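You operate a simulated robot arm through the tools that you are given. There is no shell and no other tool. Be economical: measure what you need, move in short steps, check, and stop when the job is done.

The job below is to be done with a simulated robot arm. You get a single attempt, and the scene is never put back.

JOB
Switch the warmer off, put both cups on the tray, wipe the splash.
Fine: wiped with the yellow sponge, sponge back where it lay; hardly a drop tipped out of the cups.

The check looks at the end state, three seconds after you hand in, the way a careful person would. Anything else that was tipped, shoved, dropped, spilled or broken makes it a failure.

ROBOT AND FRAMES
A 7-joint arm with a two-finger parallel gripper, fixed in place. Base frame: the origin is at the foot of the arm, x ahead of it, y to its left, z up; the work surface is at about z = 0. Units: mm, degrees, N and s.
With the tool pointing down near the work surface it reaches from about 240 to 620 mm from the base axis. Its first joint turns from -66.0 to 66.0 degrees. Payload 2.6 kg.
Tool frame: the origin (TCP) lies between the finger pads and is the grasp point; the fingertips stand 30 mm ahead of it; z points along the fingers, y is the line along which they close. The gripper opens to 94 mm. The fingers are 28 mm wide and 10 mm thick; the gripper's body (50 by 96 mm) begins 55 mm behind the TCP.
Orientation is that of the tool frame in the base frame, as [roll, pitch, yaw] about the fixed x, y, z axes, in that order (R = Rz(yaw) Ry(pitch) Rx(roll)). With the fingers straight down and closing along the base's y, the tool's x points along the base's -x, its y along +y and its z along -z.

CONTROLS
- The arm moves only by the tool apply_moves. Its argument "moves" is a list of rows, each an object of numbers (a shift or turn left out is 0, a gripper value left out holds the last): "grip": the opening in per cent of the stroke, from 0 (shut) to 100 (fully open); "tx", "ty", "tz": the shift along the base's x, y, z in mm; "rx", "ry", "rz": the turn, a rotation vector about the base's x, y, z in degrees. In form: [{"grip": .., "tx": .., "ty": .., "tz": .., "rx": .., "ry": .., "rz": ..}, ...]. A call has 1 to 10 rows; each row shifts and turns the commanded pose from where the row before left it. Rows are played at 5 a second. More than 50 mm and 8.6 degrees between two rows, or a gripper value outside its range, and nothing of the call is played. A pose out of reach is approached as far as the arm can. The call stops where the force on the tool passes 90 N (or 10 N more than at its start, if that is more) or the arm is blocked; 0.2 s more then pass. Each finger travels about 72 mm/s and halts on what it meets, pressing with about 24 N; the grip force reading is that of the motor and also rises with nothing between the fingers. The clock runs only during rows and for 0.2 s after the last one: add rows that do not move to give the fingers time. The reply holds the time, the measured pose of the TCP, the force on the tool along the base axes, the opening and the grip force, in the units named above and with some noise.
- Cameras (640 x 400 px; columns grow to the right, rows downward): "scene" is fixed at [23.5, 428.3, 552.2]; the picture's right is [-0.84, -0.54, 0.00], its down [-0.36, 0.57, -0.74] and it looks along [0.40, -0.62, -0.67] (base axes); focal length 274 px, centre (320, 200). "wrist" rides on the gripper at [-37, 0, -58] in the tool frame; the picture's right is [0.00, -1.00, 0.00], its down [0.97, 0.00, -0.24] and it looks along [0.24, 0.00, 0.97] (tool axes); focal length 218 px, centre (320, 200).
- snapshot(camera): a new picture of that camera. No time passes.
- locate(camera, pixels): for up to 12 pixels [column, row] of the newest picture of that camera ("zoom" is the newest enlarged one), the place [x, y, z] in the base frame of the surface seen there, good to about 2 mm. No time passes.
- zoom(camera, box): a new picture of the part [left, top, right, bottom] of that camera's present view, enlarged. No time passes.
- hand_in(): hands the job in; it is judged then, once.

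Work in short steps. Measure before you move; look again where a grasp or a placing could have gone wrong, and mend it. You have 80 turns and 38 pictures in all, those below and enlarged ones among them. Open the gripper and draw the arm clear of the work before you hand the job in, unless the task says otherwise; then end with one line.

The tools are called after ">>>" as name(argument=value, ...) on one line, values as JSON. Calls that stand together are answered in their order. apply_moves: Moves the arm, as the interface text tells. Its arguments: {"type":"object","properties":{"moves":{"type":"array","items":{"type":"object","properties":{"grip":{"type":"number"},"tx":{"type":"number"},"ty":{"type":"number"},"tz":{"type":"number"},"rx":{"type":"number"},"ry":{"type":"number"},"rz":{"type":"number"}}}}},"required":["moves"]} The other tools are called the same way: snapshot (camera) takes a picture; locate (camera, pixels) gives the place of the surface under pixels of a picture; zoom (camera, box) takes an enlarged picture of a part of a camera's view; hand_in () hands the job in.

At the start:

```text
time: 0.0
tool_pos: [331.1, -38.1, 310.5]
tcp_rot: [180.0, 0.0, 180.0]
wrist_force: [0.3, -0.3, -0.8]
gripper_width: 93.8
grasp_force: 0.1
```

scene: 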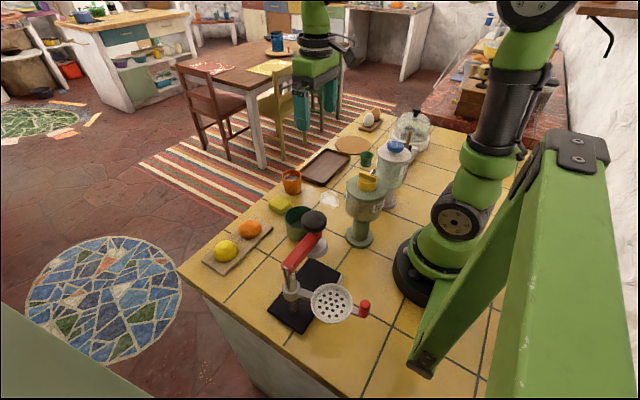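
wrist: 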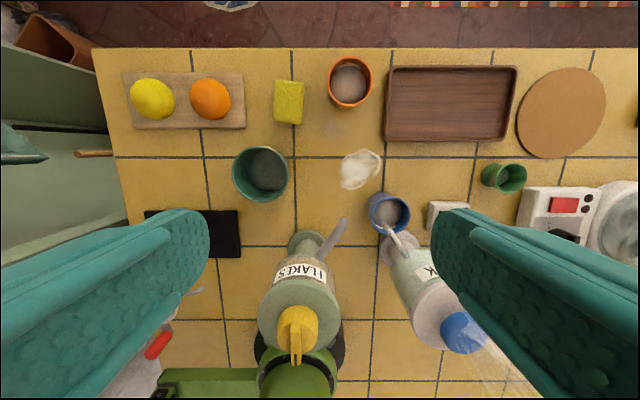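

The wrist view shows an orange cup (350,80), a blue cup (388,212) under a dispenser, small green cup (505,177), tray (450,103), splash (360,168), sponge (288,100) and a white device with a red switch (563,205). I'll zoom in on the right side and measure things.

>>> zoom(camera="wrist", box=[320, 40, 640, 240])

>>> zoom(camera="scene", box=[260, 90, 450, 250])

>>> locate(camera="wrist", pixels=[[288, 100], [350, 62], [350, 85], [388, 215], [375, 205], [505, 177], [390, 70], [515, 70], [385, 138], [510, 138], [360, 168], [563, 205]])

```text
2.00 times, centred on (480, 140) of wrist
```

zoom: 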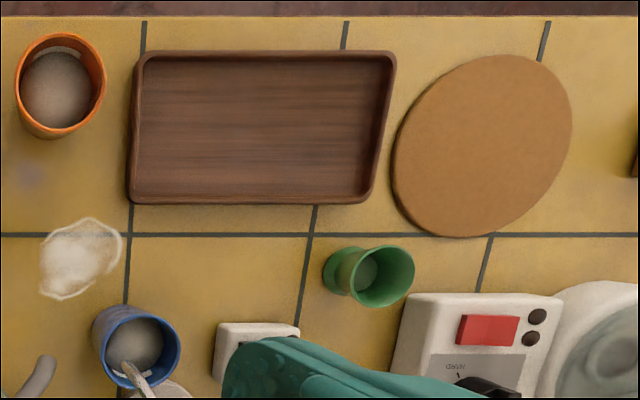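

```text
2.50 times, centred on (355, 170) of scene
```

zoom: 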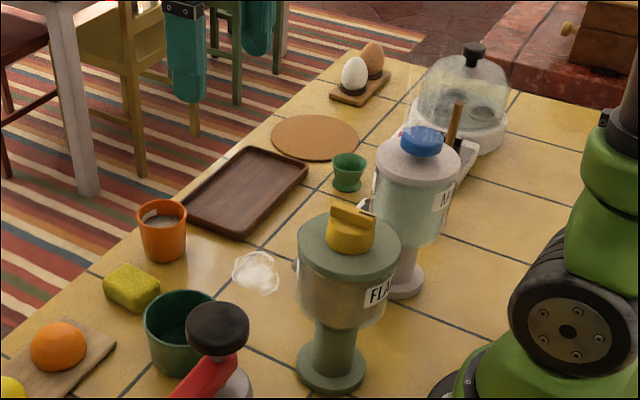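

```text
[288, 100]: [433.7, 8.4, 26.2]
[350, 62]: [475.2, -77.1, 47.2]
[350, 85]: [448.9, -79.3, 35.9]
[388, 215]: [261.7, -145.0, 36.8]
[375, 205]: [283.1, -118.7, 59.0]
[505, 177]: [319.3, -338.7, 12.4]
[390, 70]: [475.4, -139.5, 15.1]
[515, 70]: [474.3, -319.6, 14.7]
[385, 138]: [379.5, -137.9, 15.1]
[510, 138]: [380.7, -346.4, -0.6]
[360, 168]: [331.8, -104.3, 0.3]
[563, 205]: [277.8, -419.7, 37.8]
```

The red-switch device is only partly visible and a finger hides a small white block near (445,215), so I'll move the camera sideways to see them.

>>> apply_moves(moves=[{"ty": -45}, {"ty": -45}, {"ty": -45}, {"ty": -45, "tx": -20}, {"ty": -40, "tx": -20}])

>>> snapshot(camera="wrist")

```text
time: 1.2
tool_pos: [292.4, -257.4, 309.5]
tcp_rot: [-180.0, 0.0, 180.0]
wrist_force: [0.9, -0.2, -0.4]
gripper_width: 94.1
grasp_force: 0.1
```

```text
33 pictures are left
```

wrist: 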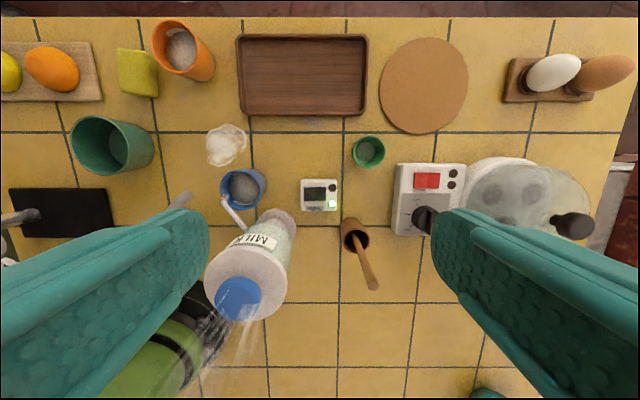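

Now the device is visible. I'll zoom in on its controls and on the small box.

>>> zoom(camera="wrist", box=[290, 140, 610, 300])

>>> zoom(camera="wrist", box=[380, 150, 480, 250])

>>> locate(camera="wrist", pixels=[[421, 180], [433, 180], [427, 174], [427, 187], [452, 173], [453, 184], [424, 217], [400, 170], [333, 203], [334, 188], [315, 195], [290, 222]])

```text
2.00 times, centred on (450, 220) of wrist
```

zoom: 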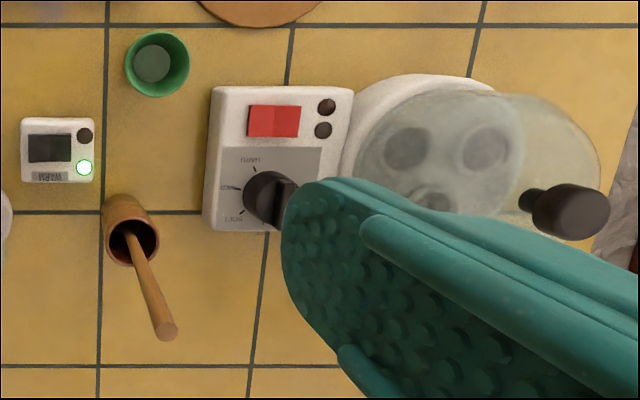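

```text
4.00 times, centred on (430, 200) of wrist
```

zoom: 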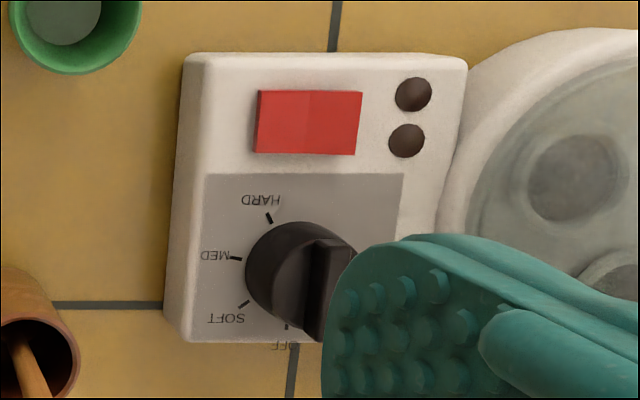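

```text
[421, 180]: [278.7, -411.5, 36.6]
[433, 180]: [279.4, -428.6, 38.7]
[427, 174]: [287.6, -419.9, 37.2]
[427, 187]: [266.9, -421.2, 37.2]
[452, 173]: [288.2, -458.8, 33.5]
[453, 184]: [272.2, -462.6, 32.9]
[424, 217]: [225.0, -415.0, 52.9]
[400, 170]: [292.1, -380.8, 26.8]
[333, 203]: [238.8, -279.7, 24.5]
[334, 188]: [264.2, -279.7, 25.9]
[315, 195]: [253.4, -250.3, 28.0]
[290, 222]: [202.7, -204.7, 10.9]
```

The small box reads "WARM" and its green lamp is lit, while the egg cooker's lamps are dark. So the small box is the warmer's switch, and I'll zoom in on it.

>>> zoom(camera="wrist", box=[294, 172, 344, 217])

>>> locate(camera="zoom", pixels=[[110, 200], [150, 200], [200, 200], [250, 200], [300, 200], [350, 200], [400, 200], [450, 200], [230, 130], [230, 160], [230, 240], [230, 270]])

```text
8.89 times, centred on (319, 194) of wrist
```

zoom: 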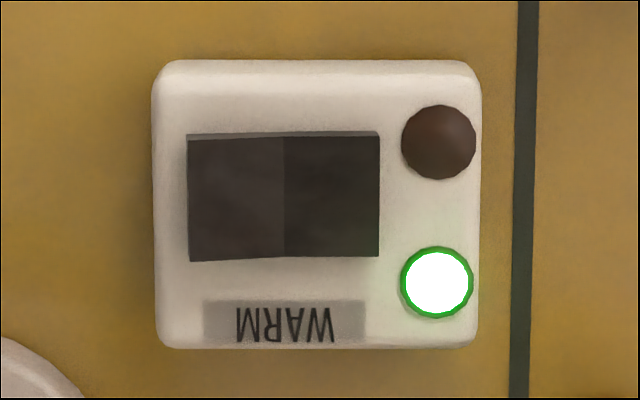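

```text
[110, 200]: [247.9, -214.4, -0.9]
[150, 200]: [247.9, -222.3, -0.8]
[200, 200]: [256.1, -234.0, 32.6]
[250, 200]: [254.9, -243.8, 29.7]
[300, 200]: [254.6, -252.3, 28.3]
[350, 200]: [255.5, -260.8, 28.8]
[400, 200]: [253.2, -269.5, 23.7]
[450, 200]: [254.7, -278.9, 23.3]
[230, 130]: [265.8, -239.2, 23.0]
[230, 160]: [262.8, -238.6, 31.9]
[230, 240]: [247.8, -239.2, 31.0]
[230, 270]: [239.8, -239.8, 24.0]
```

The rocker's left half (y≈-240) stands proud, so pressing it turns the warmer off. First I'll measure the milk dispenser and blue cup next to it for clearance.

>>> zoom(camera="wrist", box=[190, 160, 310, 330])

>>> locate(camera="wrist", pixels=[[240, 298], [262, 285], [285, 285], [250, 258], [270, 258], [288, 240], [234, 217], [242, 228], [226, 203], [242, 171], [262, 190], [244, 190]])

>>> locate(camera="scene", pixels=[[397, 145], [380, 155], [413, 155], [397, 162], [385, 203], [372, 176], [369, 183], [360, 207], [382, 196], [345, 195], [366, 175], [366, 190]])

```text
2.35 times, centred on (250, 245) of wrist
```

zoom: 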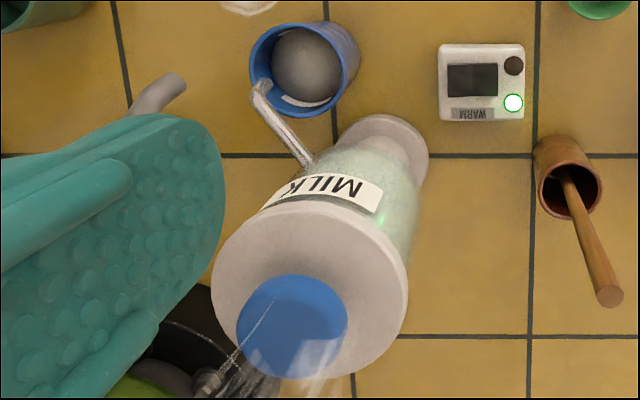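

```text
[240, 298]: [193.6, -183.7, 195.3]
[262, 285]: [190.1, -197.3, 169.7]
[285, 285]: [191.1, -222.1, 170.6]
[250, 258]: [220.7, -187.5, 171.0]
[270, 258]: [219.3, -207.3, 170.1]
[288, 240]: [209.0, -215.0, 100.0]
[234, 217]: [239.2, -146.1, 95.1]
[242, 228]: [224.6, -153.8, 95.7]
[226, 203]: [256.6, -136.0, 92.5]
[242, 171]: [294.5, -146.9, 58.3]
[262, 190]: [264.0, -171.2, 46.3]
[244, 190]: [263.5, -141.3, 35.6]
```

```text
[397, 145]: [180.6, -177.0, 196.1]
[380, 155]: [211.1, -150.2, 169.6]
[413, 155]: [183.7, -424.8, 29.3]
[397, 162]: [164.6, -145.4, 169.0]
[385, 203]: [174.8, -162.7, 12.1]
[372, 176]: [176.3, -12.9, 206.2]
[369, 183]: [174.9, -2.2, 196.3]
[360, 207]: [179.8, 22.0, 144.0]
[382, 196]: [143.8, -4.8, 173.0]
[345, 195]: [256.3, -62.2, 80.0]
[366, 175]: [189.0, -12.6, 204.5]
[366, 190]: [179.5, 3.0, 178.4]
```

The dispenser head reaches about x 224 and the spout sits over the blue cup at z≈92. I'll shut the gripper and move above the rocker's raised half at (260,-231), with the fingertips still 35 mm clear of it.

>>> apply_moves(moves=[{"grip": 0, "tx": -16, "ty": 13}, {"tx": -16, "ty": 13.4, "tz": -40}, {"tz": -50}, {"tz": -50}, {"tz": -40}, {"tz": -30}, {}, {}])

>>> snapshot(camera="wrist")

```text
time: 3.0
tool_pos: [259.5, -231.3, 99.6]
tcp_rot: [-180.0, -0.1, -180.0]
wrist_force: [-0.8, -0.1, 1.0]
gripper_width: 0.1
grasp_force: 23.6
```

```text
28 pictures are left
```

wrist: 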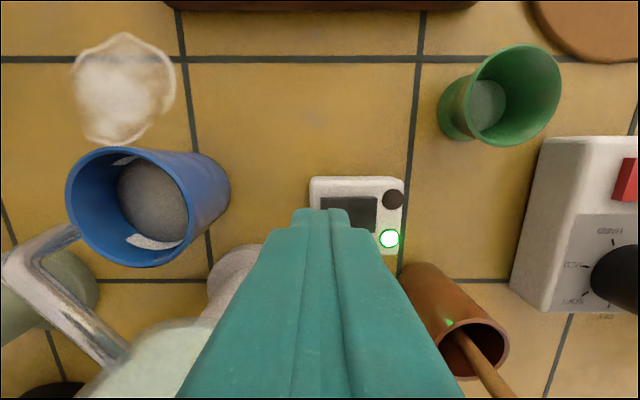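

The fingertips line up over the rocker. I'll descend to just above it, then press in small steps.

>>> apply_moves(moves=[{"tz": -20}, {"tz": -14}, {"tz": -3}, {"tz": -2}, {"tz": -2}, {}])

>>> zoom(camera="wrist", box=[240, 120, 480, 280])

```text
time: 3.6
tool_pos: [259.2, -232.1, 75.9]
tcp_rot: [-180.0, 0.3, 179.2]
wrist_force: [-4.2, 3.3, 13.4]
gripper_width: 0.1
grasp_force: 23.6
stopped in row 2: the force on the tool passed its limit (the readings are from after the stop); the commanded pose is now the measured one
```

```text
2.50 times, centred on (360, 200) of wrist
```

zoom: 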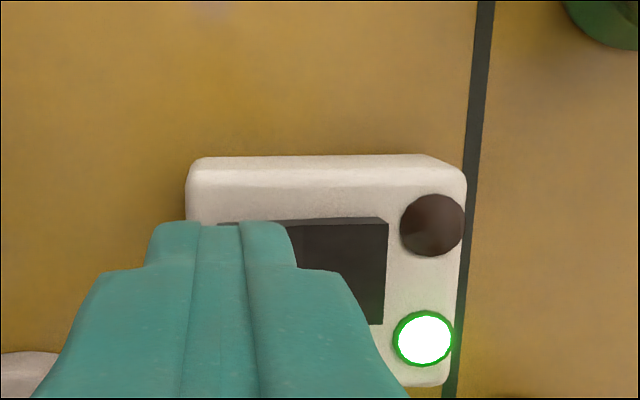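

I was stopped at fingertip z≈46, above the rocker, so some part of the gripper or wrist touched something else, probably the dispenser head. I'll lift straight up and look.

>>> apply_moves(moves=[{"tz": 8}, {"tz": 15}])

>>> snapshot(camera="scene")

>>> snapshot(camera="wrist")

```text
time: 4.2
tool_pos: [259.6, -232.5, 99.1]
tcp_rot: [180.0, 0.3, 179.3]
wrist_force: [-0.4, 0.9, -0.2]
gripper_width: 0.0
grasp_force: 23.7
```

```text
26 pictures are left
```

scene: 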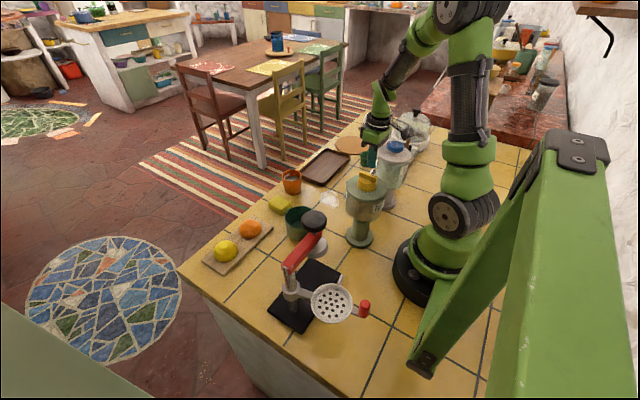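

```text
25 pictures are left
```

wrist: 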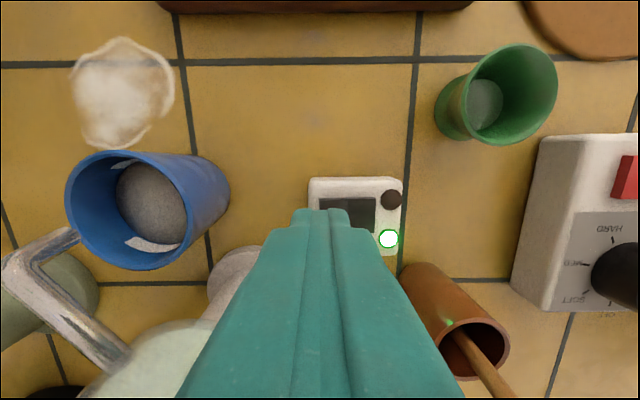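

Nothing seems to have moved; the wrist above the body was catching the dispenser's rim. I'll lean the tool 30° towards +x so the wrist stays clear, keeping the TCP here, then check.

>>> apply_moves(moves=[{"tx": 3, "rz": 0.7}, {"ry": 7.5}, {"ry": 7.5}, {"ry": 7.5}, {"ry": 7.5}, {"tz": -20, "tx": -5, "ty": 1}, {}])

>>> snapshot(camera="wrist")

```text
time: 5.8
tool_pos: [258.2, -231.9, 78.9]
tcp_rot: [-180.0, -29.7, 179.9]
wrist_force: [-0.1, -0.2, -0.2]
gripper_width: 0.0
grasp_force: 23.5
```

```text
24 pictures are left
```

wrist: 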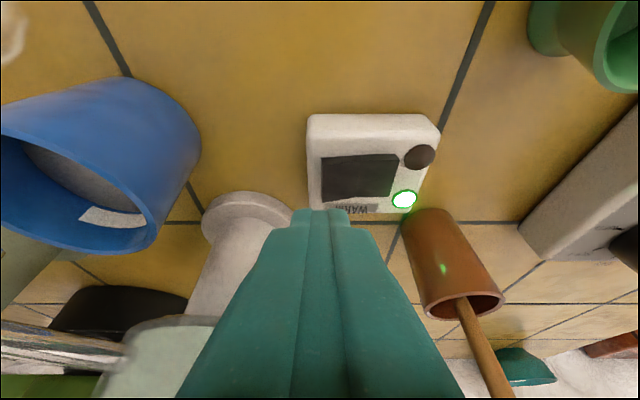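

The wrist is clear and the right fingertip lines up with the rocker's left half. I'll descend gently.

>>> apply_moves(moves=[{"tz": -8}, {"tz": -4}, {"tz": -2}, {"tz": -1.5}, {"tz": -1.5}])

>>> zoom(camera="wrist", box=[240, 100, 480, 250])

```text
time: 7.0
tool_pos: [258.4, -231.2, 62.6]
tcp_rot: [-180.0, -29.7, 179.8]
wrist_force: [-4.5, 6.3, 28.9]
gripper_width: 0.0
grasp_force: 23.6
```

```text
2.67 times, centred on (360, 175) of wrist
```

zoom: 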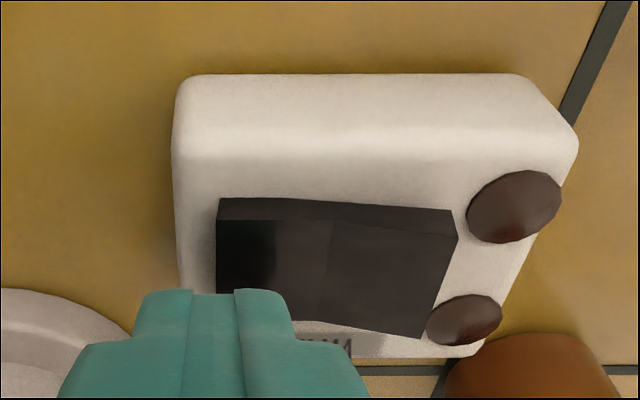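

The lamp went out, so the warmer is off. I'll lift away and move to view the blue cup and spout with the same lean.

>>> apply_moves(moves=[{"tz": 15}, {"tz": 30}, {"tz": 40, "tx": 20}, {"tz": 30, "tx": 30, "ty": 30}, {"tx": 30, "ty": 45, "grip": 100}, {"tx": 20, "ty": 20}, {}])

>>> snapshot(camera="wrist")

```text
refused: row 4 steps farther than a row can; nothing moved
```

```text
22 pictures are left
```

wrist: 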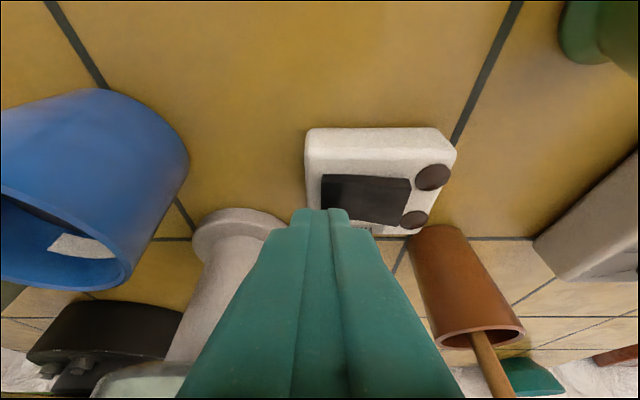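

Row 4 was too long a step, so I'll repeat the move with shorter ones.

>>> apply_moves(moves=[{"tz": 15}, {"tz": 30}, {"tz": 40, "tx": 20}, {"tz": 20, "tx": 30, "ty": 30}, {"tx": 20, "ty": 40, "grip": 100}, {"tx": 30, "ty": 25}, {"tz": 10}, {}])

>>> snapshot(camera="wrist")

```text
time: 8.8
tool_pos: [358.6, -136.1, 176.9]
tcp_rot: [179.9, -29.7, 180.0]
wrist_force: [1.2, -0.6, -0.3]
gripper_width: 94.2
grasp_force: 0.1
```

```text
21 pictures are left
```

wrist: 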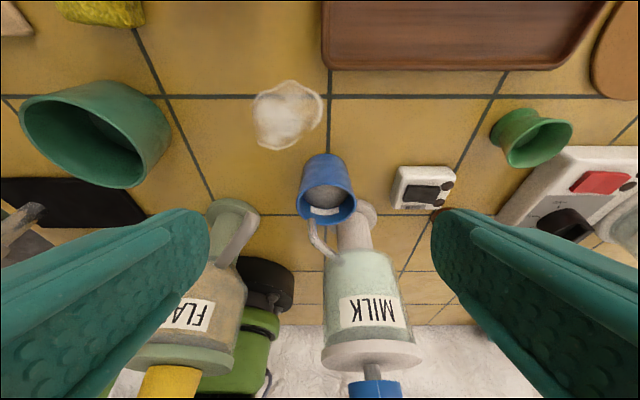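

The warmer's lamps stay dark. I'll zoom on the blue cup and spout and locate their edges.

>>> zoom(camera="wrist", box=[276, 140, 396, 260])

>>> locate(camera="wrist", pixels=[[326, 188], [299, 202], [354, 202], [326, 220], [326, 170], [304, 165], [349, 165], [328, 197], [310, 224], [316, 238], [328, 252], [326, 156]])

```text
3.33 times, centred on (336, 200) of wrist
```

zoom: 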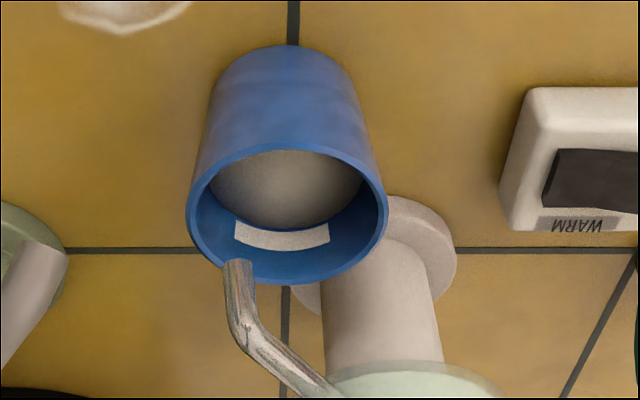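

```text
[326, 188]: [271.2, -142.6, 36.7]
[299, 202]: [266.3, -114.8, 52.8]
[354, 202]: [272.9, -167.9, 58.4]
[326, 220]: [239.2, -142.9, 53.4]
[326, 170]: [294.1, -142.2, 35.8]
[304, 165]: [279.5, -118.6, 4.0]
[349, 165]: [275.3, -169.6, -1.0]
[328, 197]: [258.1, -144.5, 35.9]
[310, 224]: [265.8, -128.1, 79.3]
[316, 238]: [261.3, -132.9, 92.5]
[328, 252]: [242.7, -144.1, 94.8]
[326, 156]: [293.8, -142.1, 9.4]
```

The cup is centred near (268,-142) with a radius of about 27, rim at z 58 and milk at z 36. The spout tip is at (266,-128,76). I'll steepen the lean to 45° and go to a pre-approach pose on the line into the cup.

>>> apply_moves(moves=[{"ry": 7.5, "grip": 80, "tz": -20}, {"ry": 7.8, "tz": -20}, {"tx": -5.6, "ty": -5.9, "tz": -12}, {}, {}])

>>> snapshot(camera="wrist")

```text
time: 10.0
tool_pos: [351.9, -142.4, 125.2]
tcp_rot: [-180.0, -45.1, -180.0]
wrist_force: [-1.2, 0.2, 0.1]
gripper_width: 75.2
grasp_force: 0.1
```

```text
19 pictures are left
```

wrist: 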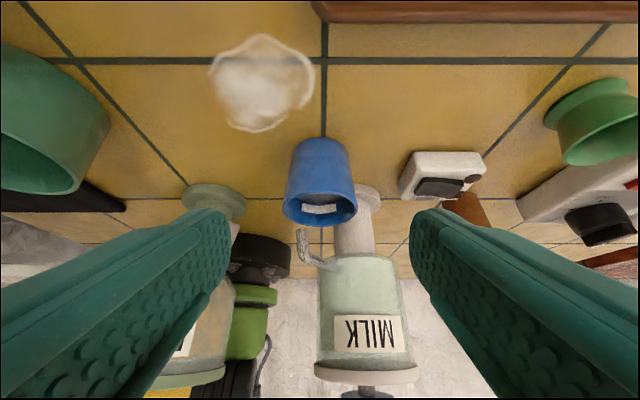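

The cup sits centred between the fingers (column 320). I'll move in along the tool axis.

>>> apply_moves(moves=[{"tx": -22, "tz": -22}, {"tx": -22, "tz": -22}, {"tx": -20, "tz": -20}, {"tx": -12, "tz": -13}, {"tx": -8, "tz": -8}, {}])

>>> snapshot(camera="wrist")

```text
time: 11.4
tool_pos: [267.5, -142.8, 38.5]
tcp_rot: [-180.0, -44.9, 180.0]
wrist_force: [0.5, 0.0, -0.2]
gripper_width: 75.3
grasp_force: 0.1
```

```text
18 pictures are left
```

wrist: 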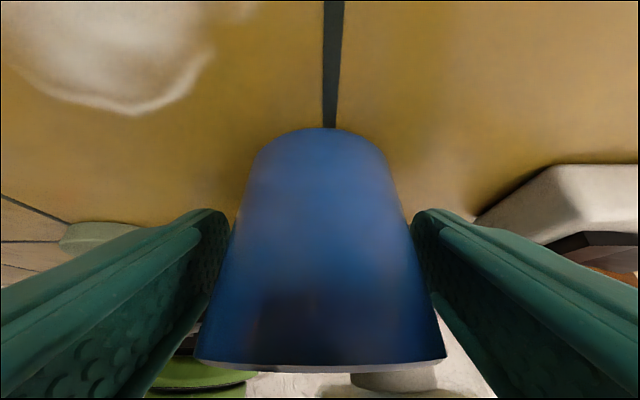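

The cup is centred between the pads. I'll close on it slowly.

>>> apply_moves(moves=[{"grip": 70}, {"grip": 63}, {"grip": 58}, {"grip": 50}, {"grip": 40}, {}, {}])

```text
time: 13.0
tool_pos: [268.5, -142.1, 38.8]
tcp_rot: [180.0, -45.0, -179.9]
wrist_force: [0.7, -0.1, 1.1]
gripper_width: 67.5
grasp_force: 23.7
```

The fingers stopped at 67.5 mm, wider than the ~56 mm I measured. I'll look before lifting.

>>> snapshot(camera="wrist")

>>> locate(camera="wrist", pixels=[[320, 250], [230, 280], [240, 240], [400, 240], [412, 280], [250, 180], [385, 180], [215, 350], [435, 350], [320, 350]])

>>> zoom(camera="scene", box=[300, 140, 440, 240])

```text
17 pictures are left
```

wrist: 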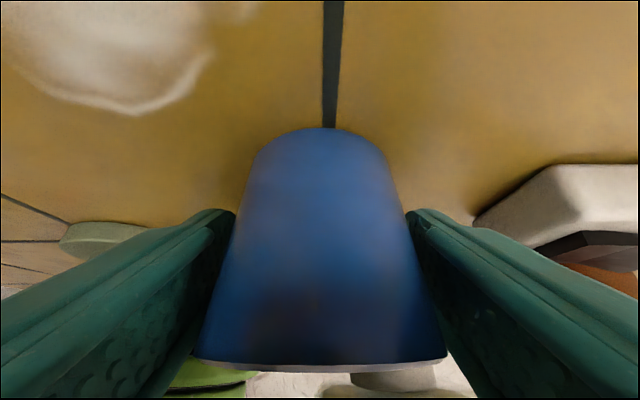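

```text
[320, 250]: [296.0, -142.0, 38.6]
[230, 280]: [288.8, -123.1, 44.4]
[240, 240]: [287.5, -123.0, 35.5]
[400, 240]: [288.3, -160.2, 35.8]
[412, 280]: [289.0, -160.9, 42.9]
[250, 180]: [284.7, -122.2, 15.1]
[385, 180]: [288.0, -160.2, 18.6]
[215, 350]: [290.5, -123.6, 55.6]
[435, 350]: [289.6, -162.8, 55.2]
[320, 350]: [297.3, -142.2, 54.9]
```

```text
4.00 times, centred on (370, 190) of scene
```

zoom: 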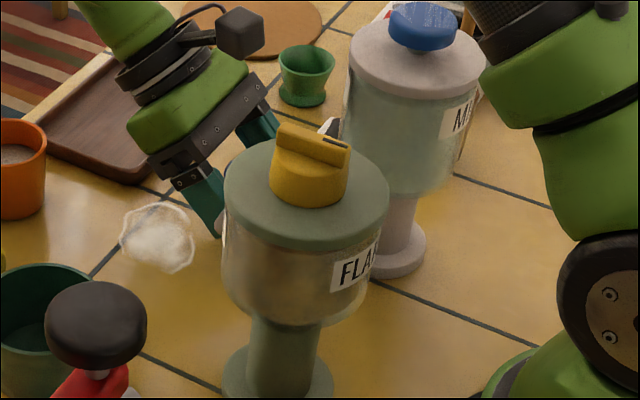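

The surface points give a cup diameter of only about 53 mm, so something else may be halting the fingers. I'll zoom in on the pads.

>>> zoom(camera="wrist", box=[160, 180, 480, 400])

>>> locate(camera="zoom", pixels=[[145, 80], [60, 280], [110, 130], [500, 80], [540, 200], [600, 350], [340, 372], [420, 372], [480, 375], [90, 385], [160, 350], [560, 370]])

```text
1.82 times, centred on (320, 290) of wrist
```

zoom: 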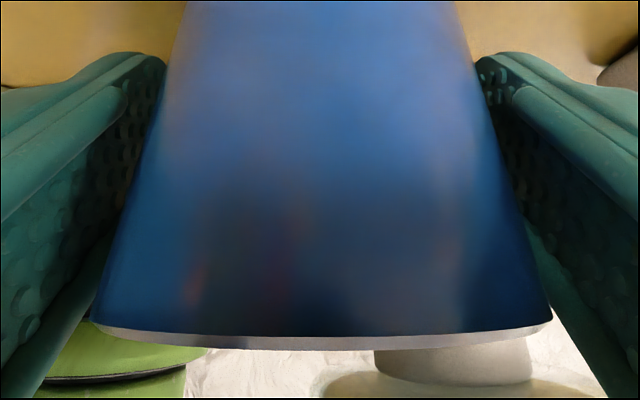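

```text
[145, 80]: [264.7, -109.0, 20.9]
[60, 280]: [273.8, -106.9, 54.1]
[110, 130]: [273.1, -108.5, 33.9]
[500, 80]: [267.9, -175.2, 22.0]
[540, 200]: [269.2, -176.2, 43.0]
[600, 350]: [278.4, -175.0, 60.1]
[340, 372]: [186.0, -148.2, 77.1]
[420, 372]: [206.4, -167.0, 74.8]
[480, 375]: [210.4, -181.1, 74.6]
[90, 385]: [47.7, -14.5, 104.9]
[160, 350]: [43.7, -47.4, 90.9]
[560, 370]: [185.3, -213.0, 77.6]
```

Pads sit at y -108.5 and -175.5, symmetric about the cup, with the visual contact uncertain. I'll command further closing with some wait and see whether the width changes.

>>> apply_moves(moves=[{"grip": 20}, {"grip": 0}, {}, {}, {}])

```text
time: 14.2
tool_pos: [268.9, -142.5, 38.9]
tcp_rot: [-179.9, -45.0, 180.0]
wrist_force: [-0.1, 0.6, -0.4]
gripper_width: 67.7
grasp_force: 24.1
```

The squeeze is stable and balanced, with no net sideways force. I'll lift just 4 mm to see if the cup comes along.

>>> apply_moves(moves=[{"tz": 2}, {"tz": 2}, {}])

>>> snapshot(camera="wrist")

```text
time: 15.0
tool_pos: [269.3, -142.8, 43.2]
tcp_rot: [-179.9, -45.0, 179.9]
wrist_force: [1.1, 1.3, -1.7]
gripper_width: 67.4
grasp_force: 24.2
```

```text
14 pictures are left
```

wrist: 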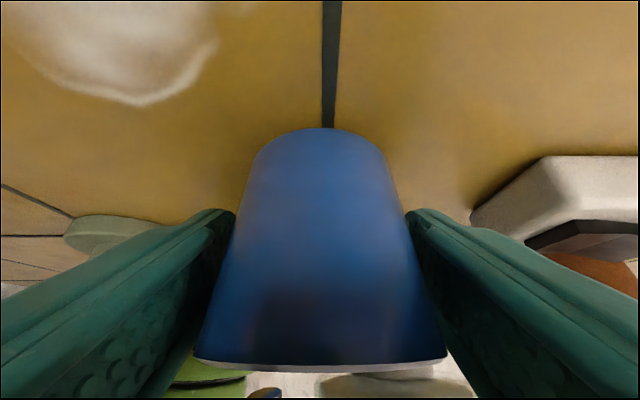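

The cup stays fixed in the view while the background shifts, so it is held. I'll draw it out from under the spout along +x and raise it.

>>> apply_moves(moves=[{"tx": 5}, {"tx": 10}, {"tx": 14}, {"tx": 16}, {"tx": 14}, {"tx": 10, "tz": 5}, {"tx": 5, "tz": 10}, {"tz": 14}, {"tz": 14}, {"tz": 8}])

>>> apply_moves(moves=[{"tx": 5, "ty": -6}, {"tx": 9, "ty": -14}, {"tx": 11, "ty": -18}, {"tx": 11, "ty": -20}, {"tx": 11, "ty": -20}, {"tx": 11, "ty": -20}, {"tx": 11, "ty": -18}, {"tx": 8, "ty": -12}, {"tx": 4, "ty": -6}, {}])

>>> snapshot(camera="wrist")

>>> snapshot(camera="scene")

```text
time: 17.2
tool_pos: [342.0, -143.9, 94.4]
tcp_rot: [-179.9, -45.0, -180.0]
wrist_force: [-1.0, -0.1, -1.5]
gripper_width: 67.4
grasp_force: 24.0
```

```text
time: 19.4
tool_pos: [415.3, -265.0, 94.8]
tcp_rot: [-180.0, -44.9, 180.0]
wrist_force: [0.8, 0.0, -2.2]
gripper_width: 67.2
grasp_force: 24.3
out of reach, approached as far as the arm can: row 8, 9
```

```text
13 pictures are left
```

wrist: 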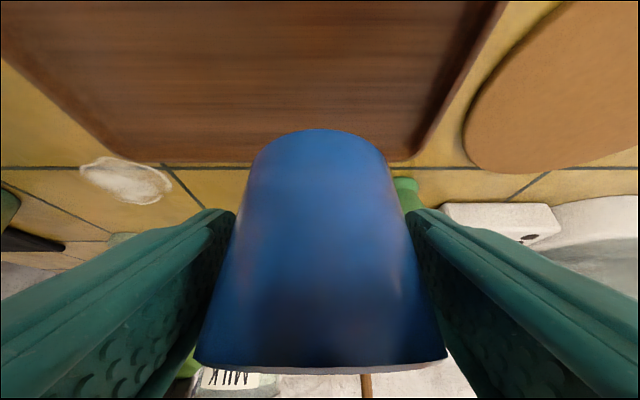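

```text
12 pictures are left
```

scene: 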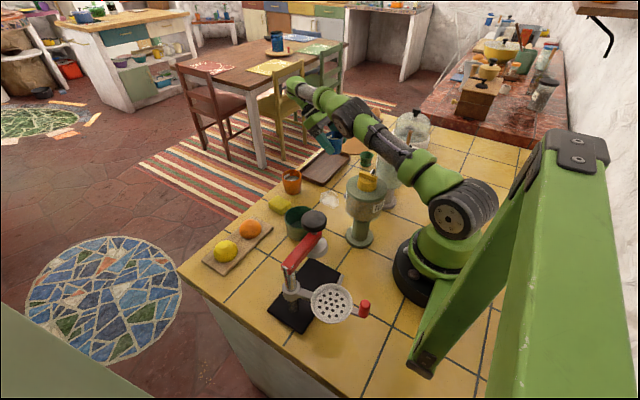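

The leaned arm is at its reach limit (415,-265). I'll turn the tool about the vertical by 40°, which brings the wrist back towards the base and keeps the cup upright.

>>> apply_moves(moves=[{"rz": 4}, {"rz": 6}, {"rz": 8}, {"rz": 8}, {"rz": 8}, {"rz": 6}, {}, {}])

```text
time: 21.2
tool_pos: [415.7, -264.5, 94.4]
tcp_rot: [-180.0, -45.0, -139.9]
wrist_force: [-0.2, -0.6, -1.9]
gripper_width: 67.1
grasp_force: 24.3
```

The turn went through. I'll measure the tray floor and edges from the last wrist picture before lowering.

>>> locate(camera="wrist", pixels=[[250, 60], [300, 110], [220, 140], [200, 160], [130, 158], [60, 100], [420, 130], [410, 155], [450, 60], [470, 60], [30, 20], [480, 20]])

```text
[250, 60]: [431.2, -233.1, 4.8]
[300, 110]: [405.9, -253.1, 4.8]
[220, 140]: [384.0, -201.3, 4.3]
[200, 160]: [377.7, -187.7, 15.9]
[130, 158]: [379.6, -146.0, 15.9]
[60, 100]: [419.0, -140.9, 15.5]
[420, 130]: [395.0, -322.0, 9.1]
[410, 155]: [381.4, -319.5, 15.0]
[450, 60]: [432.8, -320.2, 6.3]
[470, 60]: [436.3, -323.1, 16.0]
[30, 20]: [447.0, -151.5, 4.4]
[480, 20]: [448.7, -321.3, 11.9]
```

The tray floor is at z 4.8 and its inside spans x 384–470, y -147 to -320. I'll place the blue cup at (425,-262) with TCP z≈43.5.

>>> apply_moves(moves=[{"tx": 5, "ty": 2}, {"tx": 4.5, "ty": 1}, {"tz": -8}, {"tz": -14}, {"tz": -13}, {"tz": -8}, {"tz": -4}, {"tz": -2}, {}])

```text
time: 23.2
tool_pos: [424.4, -261.1, 45.8]
tcp_rot: [179.9, -44.9, -140.1]
wrist_force: [1.3, 0.1, -1.6]
gripper_width: 67.4
grasp_force: 23.6
```

Almost down, with the cup's weight still on the wrist. I'll lower in 1 mm steps and watch for contact.

>>> apply_moves(moves=[{"tz": -1}, {"tz": -1}, {"tz": -0.7}, {}])

```text
time: 24.2
tool_pos: [425.4, -262.3, 43.0]
tcp_rot: [-179.7, -45.0, -140.2]
wrist_force: [-1.9, 3.4, 12.3]
gripper_width: 67.2
grasp_force: 24.1
```

The tray is now carrying the cup (12 N). I'll ease up slightly, open a little, then retreat along the tool axis.

>>> apply_moves(moves=[{"tz": 0.5}, {"grip": 74}, {"grip": 78}, {}, {}, {"tx": 5.4, "ty": 4.5, "tz": 7}, {"tx": 11, "ty": 9, "tz": 14}, {"tx": 15, "ty": 13, "tz": 22}, {"tz": 30}, {}])

>>> snapshot(camera="wrist")

```text
time: 26.4
tool_pos: [456.2, -233.6, 115.6]
tcp_rot: [179.9, -44.9, -140.0]
wrist_force: [1.1, 0.6, 0.4]
gripper_width: 73.2
grasp_force: 0.3
```

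```text
11 pictures are left
```

wrist: 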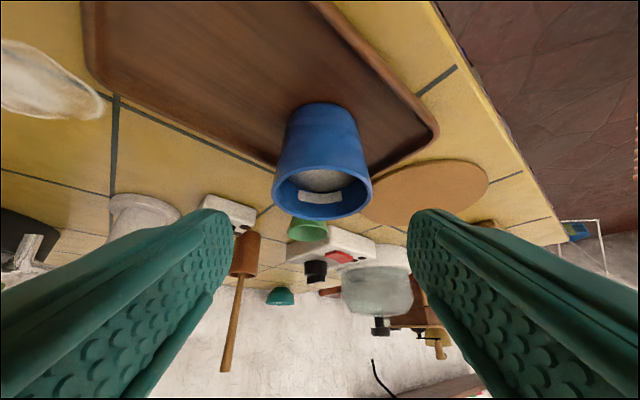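

The blue cup stands upright on the tray. I'll raise, undo the turn and lean, and move to look at the orange cup and sponge.

>>> apply_moves(moves=[{"tz": 40}, {"tz": 40, "rz": -8}, {"tz": 30, "rz": -8, "ty": 20}, {"rz": -8, "ty": 30}, {"rz": -8, "ty": 30}, {"rz": -8, "ty": 30, "tx": -10}, {"ry": -7.5, "ty": 30, "tx": -10, "grip": 100}, {"ry": -7.5, "ty": 20, "tx": -10}, {"ry": -7.5}, {"ry": -7.5}])

>>> apply_moves(moves=[{"ry": -7.5}, {"ry": -7.5}, {}, {}])

>>> snapshot(camera="wrist")

```text
time: 28.6
tool_pos: [399.4, -127.4, 254.2]
tcp_rot: [-168.7, -15.9, -166.4]
wrist_force: [0.2, 0.4, -0.2]
gripper_width: 94.0
grasp_force: 0.1
out of reach, approached as far as the arm can: row 3, 4, 5, 6
```

```text
time: 29.6
tool_pos: [399.5, -127.5, 255.0]
tcp_rot: [-165.1, -1.3, -167.0]
wrist_force: [-0.4, 1.0, -0.1]
gripper_width: 93.7
grasp_force: 0.2
```

```text
10 pictures are left
```

wrist: 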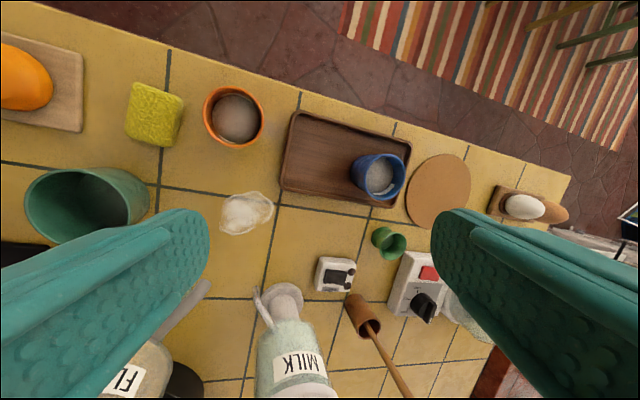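

The unreachable rows left the tool about 15° off; the correction is rz -13, then rx +15, ry -1.3. First I'll measure the orange cup, sponge and splash from this picture.

>>> locate(camera="wrist", pixels=[[235, 90], [205, 115], [263, 118], [234, 147], [234, 120], [135, 84], [183, 98], [172, 145], [126, 132], [222, 215], [272, 200], [246, 232]])

>>> apply_moves(moves=[{"rz": -6.5}, {"rz": -6.5}, {"rx": 7.5}, {"rx": 7.5}, {"ry": -1.3, "ty": 20, "tx": 15}, {"ty": 20, "tx": 15}, {}])

>>> snapshot(camera="wrist")

```text
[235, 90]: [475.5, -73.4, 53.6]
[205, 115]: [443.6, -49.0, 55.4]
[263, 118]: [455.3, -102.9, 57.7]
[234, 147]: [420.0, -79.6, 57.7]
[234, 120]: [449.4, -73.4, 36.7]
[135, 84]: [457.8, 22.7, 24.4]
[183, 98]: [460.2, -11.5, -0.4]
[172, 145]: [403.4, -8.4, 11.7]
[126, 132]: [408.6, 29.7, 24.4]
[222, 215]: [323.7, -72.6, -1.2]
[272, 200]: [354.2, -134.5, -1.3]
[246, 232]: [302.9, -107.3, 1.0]
```

```text
time: 31.2
tool_pos: [429.3, -87.1, 254.5]
tcp_rot: [179.8, 0.0, -179.6]
wrist_force: [-0.1, -0.9, 0.4]
gripper_width: 94.0
grasp_force: 0.0
```

```text
9 pictures are left
```

wrist: 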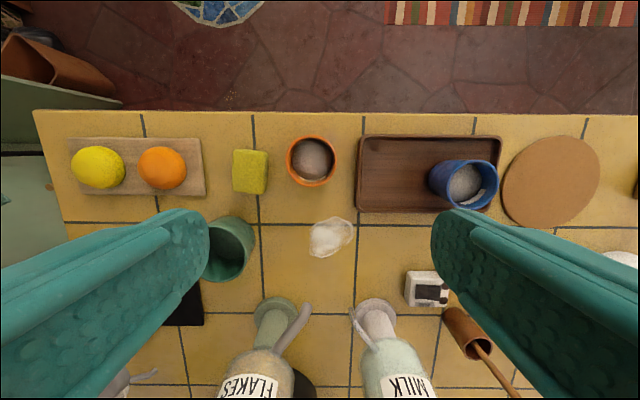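

Now an upright overhead view. I'll locate the orange cup's rim, the sponge's corners and the splash's extents.

>>> locate(camera="wrist", pixels=[[311, 136], [288, 160], [335, 160], [311, 185], [235, 150], [267, 153], [265, 193], [234, 191], [250, 170], [310, 240], [353, 228], [333, 257]])

>>> zoom(camera="wrist", box=[210, 120, 370, 270])

```text
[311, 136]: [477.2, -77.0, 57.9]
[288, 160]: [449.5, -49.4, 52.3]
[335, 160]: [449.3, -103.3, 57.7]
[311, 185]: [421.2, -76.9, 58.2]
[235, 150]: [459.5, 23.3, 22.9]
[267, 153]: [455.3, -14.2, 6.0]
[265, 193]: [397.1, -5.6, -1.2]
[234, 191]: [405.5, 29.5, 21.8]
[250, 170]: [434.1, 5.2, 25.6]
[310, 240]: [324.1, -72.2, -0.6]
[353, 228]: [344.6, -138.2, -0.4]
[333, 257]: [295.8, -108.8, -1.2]
```

```text
2.67 times, centred on (290, 195) of wrist
```

zoom: 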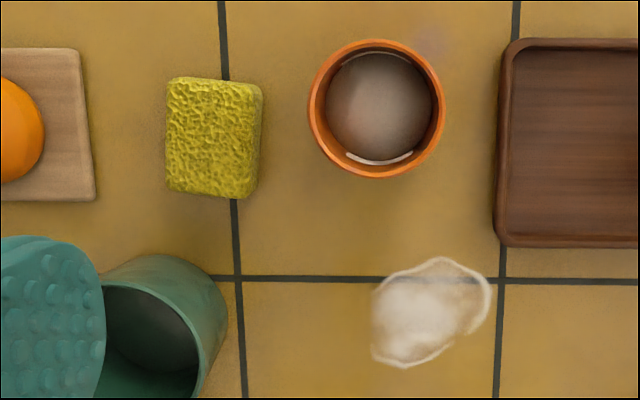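

The orange cup's centre is (449,-76.5), radius about 28, rim z 58. I'll descend vertically over it with the fingers at 75 mm opening.

>>> apply_moves(moves=[{"tx": 10, "ty": 5.3, "grip": 80}, {"tx": 10, "ty": 5.3, "tz": -40}, {"tz": -45}, {"tz": -45}, {"tz": -30}, {"tz": -25}, {"tz": -20}, {"tz": -11.5}, {}])

>>> apply_moves(moves=[{"grip": 70}, {"grip": 63}, {"grip": 50}, {"grip": 0}, {}, {}])

```text
time: 33.2
tool_pos: [448.8, -76.8, 37.8]
tcp_rot: [179.8, -0.1, -179.4]
wrist_force: [-0.9, -0.2, 0.1]
gripper_width: 75.0
grasp_force: 0.1
```

```text
time: 34.6
tool_pos: [448.8, -77.6, 38.3]
tcp_rot: [179.7, 0.0, -179.4]
wrist_force: [0.2, -0.1, 0.4]
gripper_width: 64.2
grasp_force: 23.6
```

Gripped at 64 mm, but with the tips this low a finger would hit the tray rim (z 16) on placing. I'll reopen, raise 9 mm and regrip higher.

>>> apply_moves(moves=[{"grip": 76}, {}, {"tz": 4}, {"tz": 5}, {"grip": 64}, {"grip": 0}, {}, {}, {"tz": 2}, {"tz": 3}])

>>> zoom(camera="scene", box=[240, 120, 400, 220])

```text
time: 36.8
tool_pos: [447.7, -77.1, 52.3]
tcp_rot: [179.8, 0.1, -179.4]
wrist_force: [0.2, 0.4, -2.4]
gripper_width: 63.7
grasp_force: 24.3
```

```text
4.00 times, centred on (320, 170) of scene
```

zoom: 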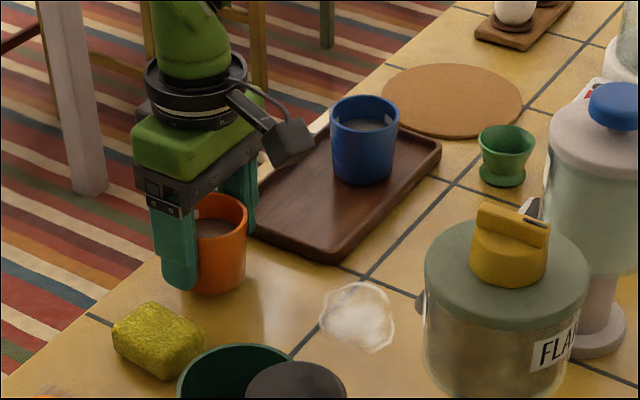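

The cup is held (weight 2.4 N). I'll raise it, carry it above the tray at (426,-180), and lower near the floor.

>>> apply_moves(moves=[{"tz": 8}, {"tz": 14}, {"tz": 14}, {"tz": 7, "ty": -5}, {"ty": -14, "tx": -4}, {"ty": -20, "tx": -5}, {"ty": -22, "tx": -5}, {"ty": -20, "tx": -4}, {"ty": -14, "tx": -3}, {"ty": -7, "tx": -1}])

>>> apply_moves(moves=[{}, {"tz": -8}, {"tz": -14}, {"tz": -10}, {"tz": -6}, {"tz": -3}, {}])

```text
time: 39.0
tool_pos: [427.1, -179.6, 94.4]
tcp_rot: [179.8, 0.0, -179.5]
wrist_force: [0.2, 0.0, -1.9]
gripper_width: 63.7
grasp_force: 23.6
```

```text
time: 40.6
tool_pos: [427.4, -179.5, 53.4]
tcp_rot: [179.8, 0.0, -179.5]
wrist_force: [0.2, -0.1, -1.9]
gripper_width: 64.1
grasp_force: 24.1
```

Still 1–2 mm above the tray. I'll lower by small steps.

>>> apply_moves(moves=[{"tz": -0.8}, {"tz": -0.7}, {}])

```text
time: 41.4
tool_pos: [426.2, -178.9, 53.4]
tcp_rot: [179.8, 0.0, -179.5]
wrist_force: [0.7, 0.6, -0.8]
gripper_width: 63.8
grasp_force: 23.8
```

The force is just starting to change, so I'll go a bit further.

>>> apply_moves(moves=[{"tz": -0.7}, {}])

```text
time: 42.0
tool_pos: [425.9, -179.8, 51.7]
tcp_rot: [179.6, 0.1, -179.4]
wrist_force: [-1.5, 1.2, 3.8]
gripper_width: 63.6
grasp_force: 23.6
```

Contact at 3.8 N. I'll open slightly and lift straight up.

>>> apply_moves(moves=[{"grip": 71}, {"grip": 74}, {}, {"tz": 8}, {"tz": 25}, {"tz": 40}, {"tz": 40, "ty": 20}, {"tz": 20, "ty": 40}, {"ty": 40}, {}])

>>> snapshot(camera="wrist")

```text
time: 44.2
tool_pos: [427.0, -79.5, 185.6]
tcp_rot: [179.7, -0.1, -179.6]
wrist_force: [0.2, 0.2, 0.3]
gripper_width: 69.4
grasp_force: 0.0
```

```text
6 pictures are left
```

wrist: 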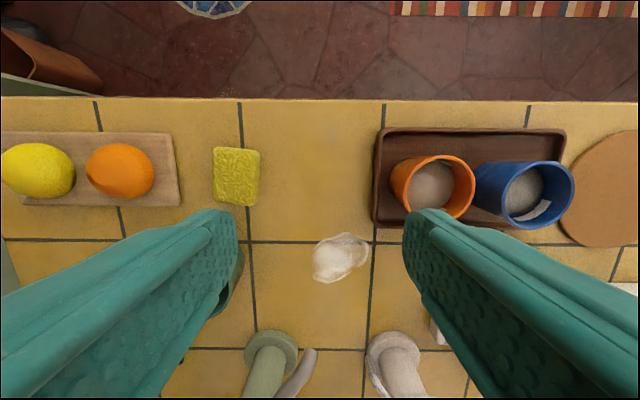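

Both cups stand on the tray with milk inside. Now the sponge: I'll locate its edges and the splash from this view.

>>> locate(camera="wrist", pixels=[[217, 152], [256, 154], [254, 200], [215, 197], [236, 175], [214, 175], [256, 178], [314, 243], [366, 250], [345, 234], [330, 281], [180, 185]])

```text
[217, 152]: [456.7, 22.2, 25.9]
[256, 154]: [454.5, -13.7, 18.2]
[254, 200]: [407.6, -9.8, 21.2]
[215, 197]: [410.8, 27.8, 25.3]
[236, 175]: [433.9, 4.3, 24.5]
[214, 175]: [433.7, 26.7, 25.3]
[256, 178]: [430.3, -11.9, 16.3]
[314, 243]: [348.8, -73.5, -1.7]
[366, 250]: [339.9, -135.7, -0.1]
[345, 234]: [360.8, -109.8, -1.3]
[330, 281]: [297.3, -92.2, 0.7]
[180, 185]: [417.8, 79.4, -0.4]
```

The sponge's centre is about (432,7), roughly 55×40×25 mm, turned about -6°. I'll go there with that turn and the fingers at 61 mm, tips ending 10 mm above the counter.

>>> apply_moves(moves=[{"ty": 40, "grip": 65, "rz": -3}, {"ty": 40, "tx": 5, "rz": -3}, {"ty": 6.5, "tz": -40}, {"tz": -40}, {"tz": -35}, {"tz": -20}, {"tz": -10.5}, {}])

>>> snapshot(camera="wrist")

```text
time: 46.0
tool_pos: [431.6, 7.5, 39.0]
tcp_rot: [179.8, 0.1, 174.5]
wrist_force: [-0.3, 0.3, 0.5]
gripper_width: 61.1
grasp_force: 0.1
```

```text
5 pictures are left
```

wrist: 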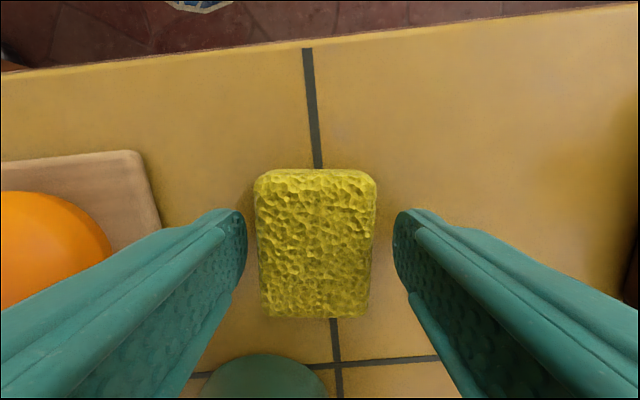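

The sponge is aligned and only about 1 mm left of centre. I'll shift 1 mm, close, and lift a little.

>>> apply_moves(moves=[{"ty": 1}, {"grip": 55}, {"grip": 45}, {"grip": 30}, {"grip": 10}, {}, {}])

```text
time: 47.6
tool_pos: [432.3, 7.8, 38.6]
tcp_rot: [179.9, 0.0, 174.4]
wrist_force: [-0.3, 0.4, 0.7]
gripper_width: 42.7
grasp_force: 24.1
```

Gripped at 42.7 mm. I'll lift 50, move sideways first and then back to (345,-78), and lower to just above the counter.

>>> apply_moves(moves=[{"tz": 20}, {"tz": 30}, {"ty": -40}, {"ty": -46}, {"tx": -43}, {"tx": -44}, {"tz": -30}, {"tz": -17}, {"tz": -2.5}, {}])

>>> apply_moves(moves=[{"tz": -0.7}, {"tz": -0.5}, {}])

```text
time: 49.8
tool_pos: [345.7, -79.0, 39.5]
tcp_rot: [179.7, 0.0, 174.5]
wrist_force: [0.1, 0.2, -0.8]
gripper_width: 42.8
grasp_force: 23.8
```

```text
time: 50.6
tool_pos: [344.7, -78.4, 38.6]
tcp_rot: [179.8, -0.1, 174.5]
wrist_force: [-0.3, 0.0, 0.7]
gripper_width: 42.7
grasp_force: 24.2
```

Contact is just beginning. I'll press about 1 mm more and wipe in rows across the splash.

>>> apply_moves(moves=[{"tz": -1}, {"ty": -18}, {"ty": -18}, {"ty": -18}, {"tx": -15}, {"ty": 18}, {"ty": 18}, {"ty": 18}, {"tx": -13}, {}])

>>> apply_moves(moves=[{"ty": -18}, {"ty": -18}, {"ty": -18}, {"tx": 14}, {"ty": 18}, {"ty": 18}, {"ty": 18}, {"tx": 14}, {"ty": -27}, {"ty": -27}])

```text
time: 52.8
tool_pos: [317.6, -75.7, 36.8]
tcp_rot: [179.7, 0.2, 174.6]
wrist_force: [7.7, 5.2, 17.6]
gripper_width: 42.8
grasp_force: 24.1
```

```text
time: 55.0
tool_pos: [344.1, -131.7, 37.4]
tcp_rot: [179.8, -0.1, 174.5]
wrist_force: [0.0, 0.2, -0.9]
gripper_width: 42.7
grasp_force: 24.4
```

The last force reads zero, so the sponge may have ridden up slightly in the grip. I'll lift away and look at the splash area.

>>> apply_moves(moves=[{"tz": 20}, {"ty": 30, "tz": 20}, {"ty": 24, "tz": 30}, {"tz": 40, "tx": 20}, {"tz": 20, "tx": 20}, {}])

>>> snapshot(camera="wrist")

```text
time: 56.4
tool_pos: [384.9, -76.6, 167.1]
tcp_rot: [179.8, 0.0, 174.5]
wrist_force: [-0.1, -0.1, 0.6]
gripper_width: 42.9
grasp_force: 25.0
```

```text
4 pictures are left
```

wrist: 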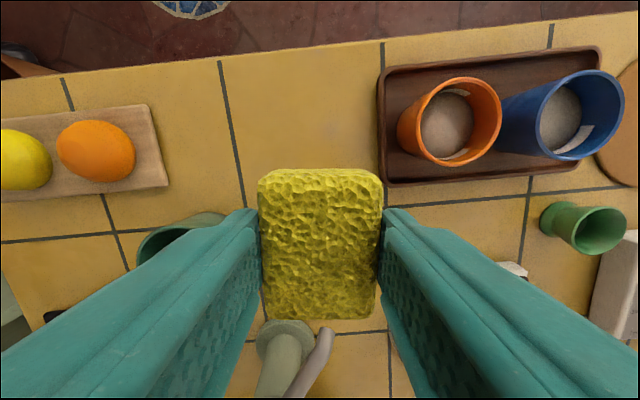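

The sponge hides the spot here, so I'll check the splash area from the scene camera.

>>> zoom(camera="scene", box=[270, 140, 410, 240])

```text
4.00 times, centred on (340, 190) of scene
```

zoom: 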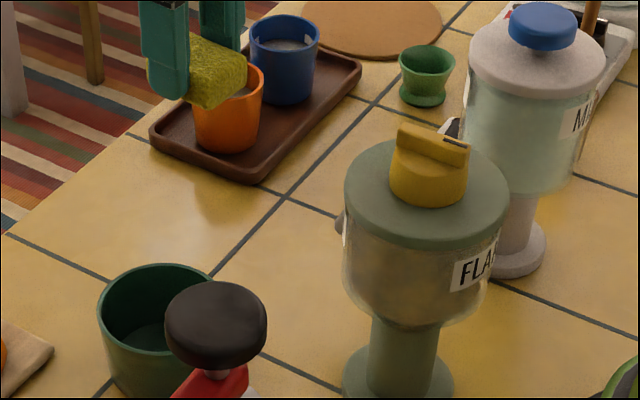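

The splash is gone. I'll bring the sponge back by the exact reverse of my shifts (x +47, y +86) and lower to just above the counter.

>>> apply_moves(moves=[{"tx": 23, "ty": 43}, {"tx": 24, "ty": 43}, {"tz": -40}, {"tz": -40}, {"tz": -30}, {"tz": -13}, {}, {}])

>>> apply_moves(moves=[{"tz": -1.5}, {"tz": -1}, {}])

```text
time: 58.2
tool_pos: [430.8, 7.4, 43.9]
tcp_rot: [179.8, -0.1, 174.4]
wrist_force: [-0.5, 0.0, -0.2]
gripper_width: 42.8
grasp_force: 23.8
```

```text
time: 59.0
tool_pos: [432.4, 8.4, 41.5]
tcp_rot: [179.8, 0.0, 174.5]
wrist_force: [-0.1, -0.7, -0.6]
gripper_width: 43.2
grasp_force: 24.0
```

A couple of millimetres still to go, by touch.

>>> apply_moves(moves=[{"tz": -1}, {"tz": -1}, {}])

```text
time: 59.8
tool_pos: [432.6, 8.1, 38.8]
tcp_rot: [179.8, 0.1, 174.5]
wrist_force: [0.5, 0.8, 0.4]
gripper_width: 42.7
grasp_force: 23.7
```

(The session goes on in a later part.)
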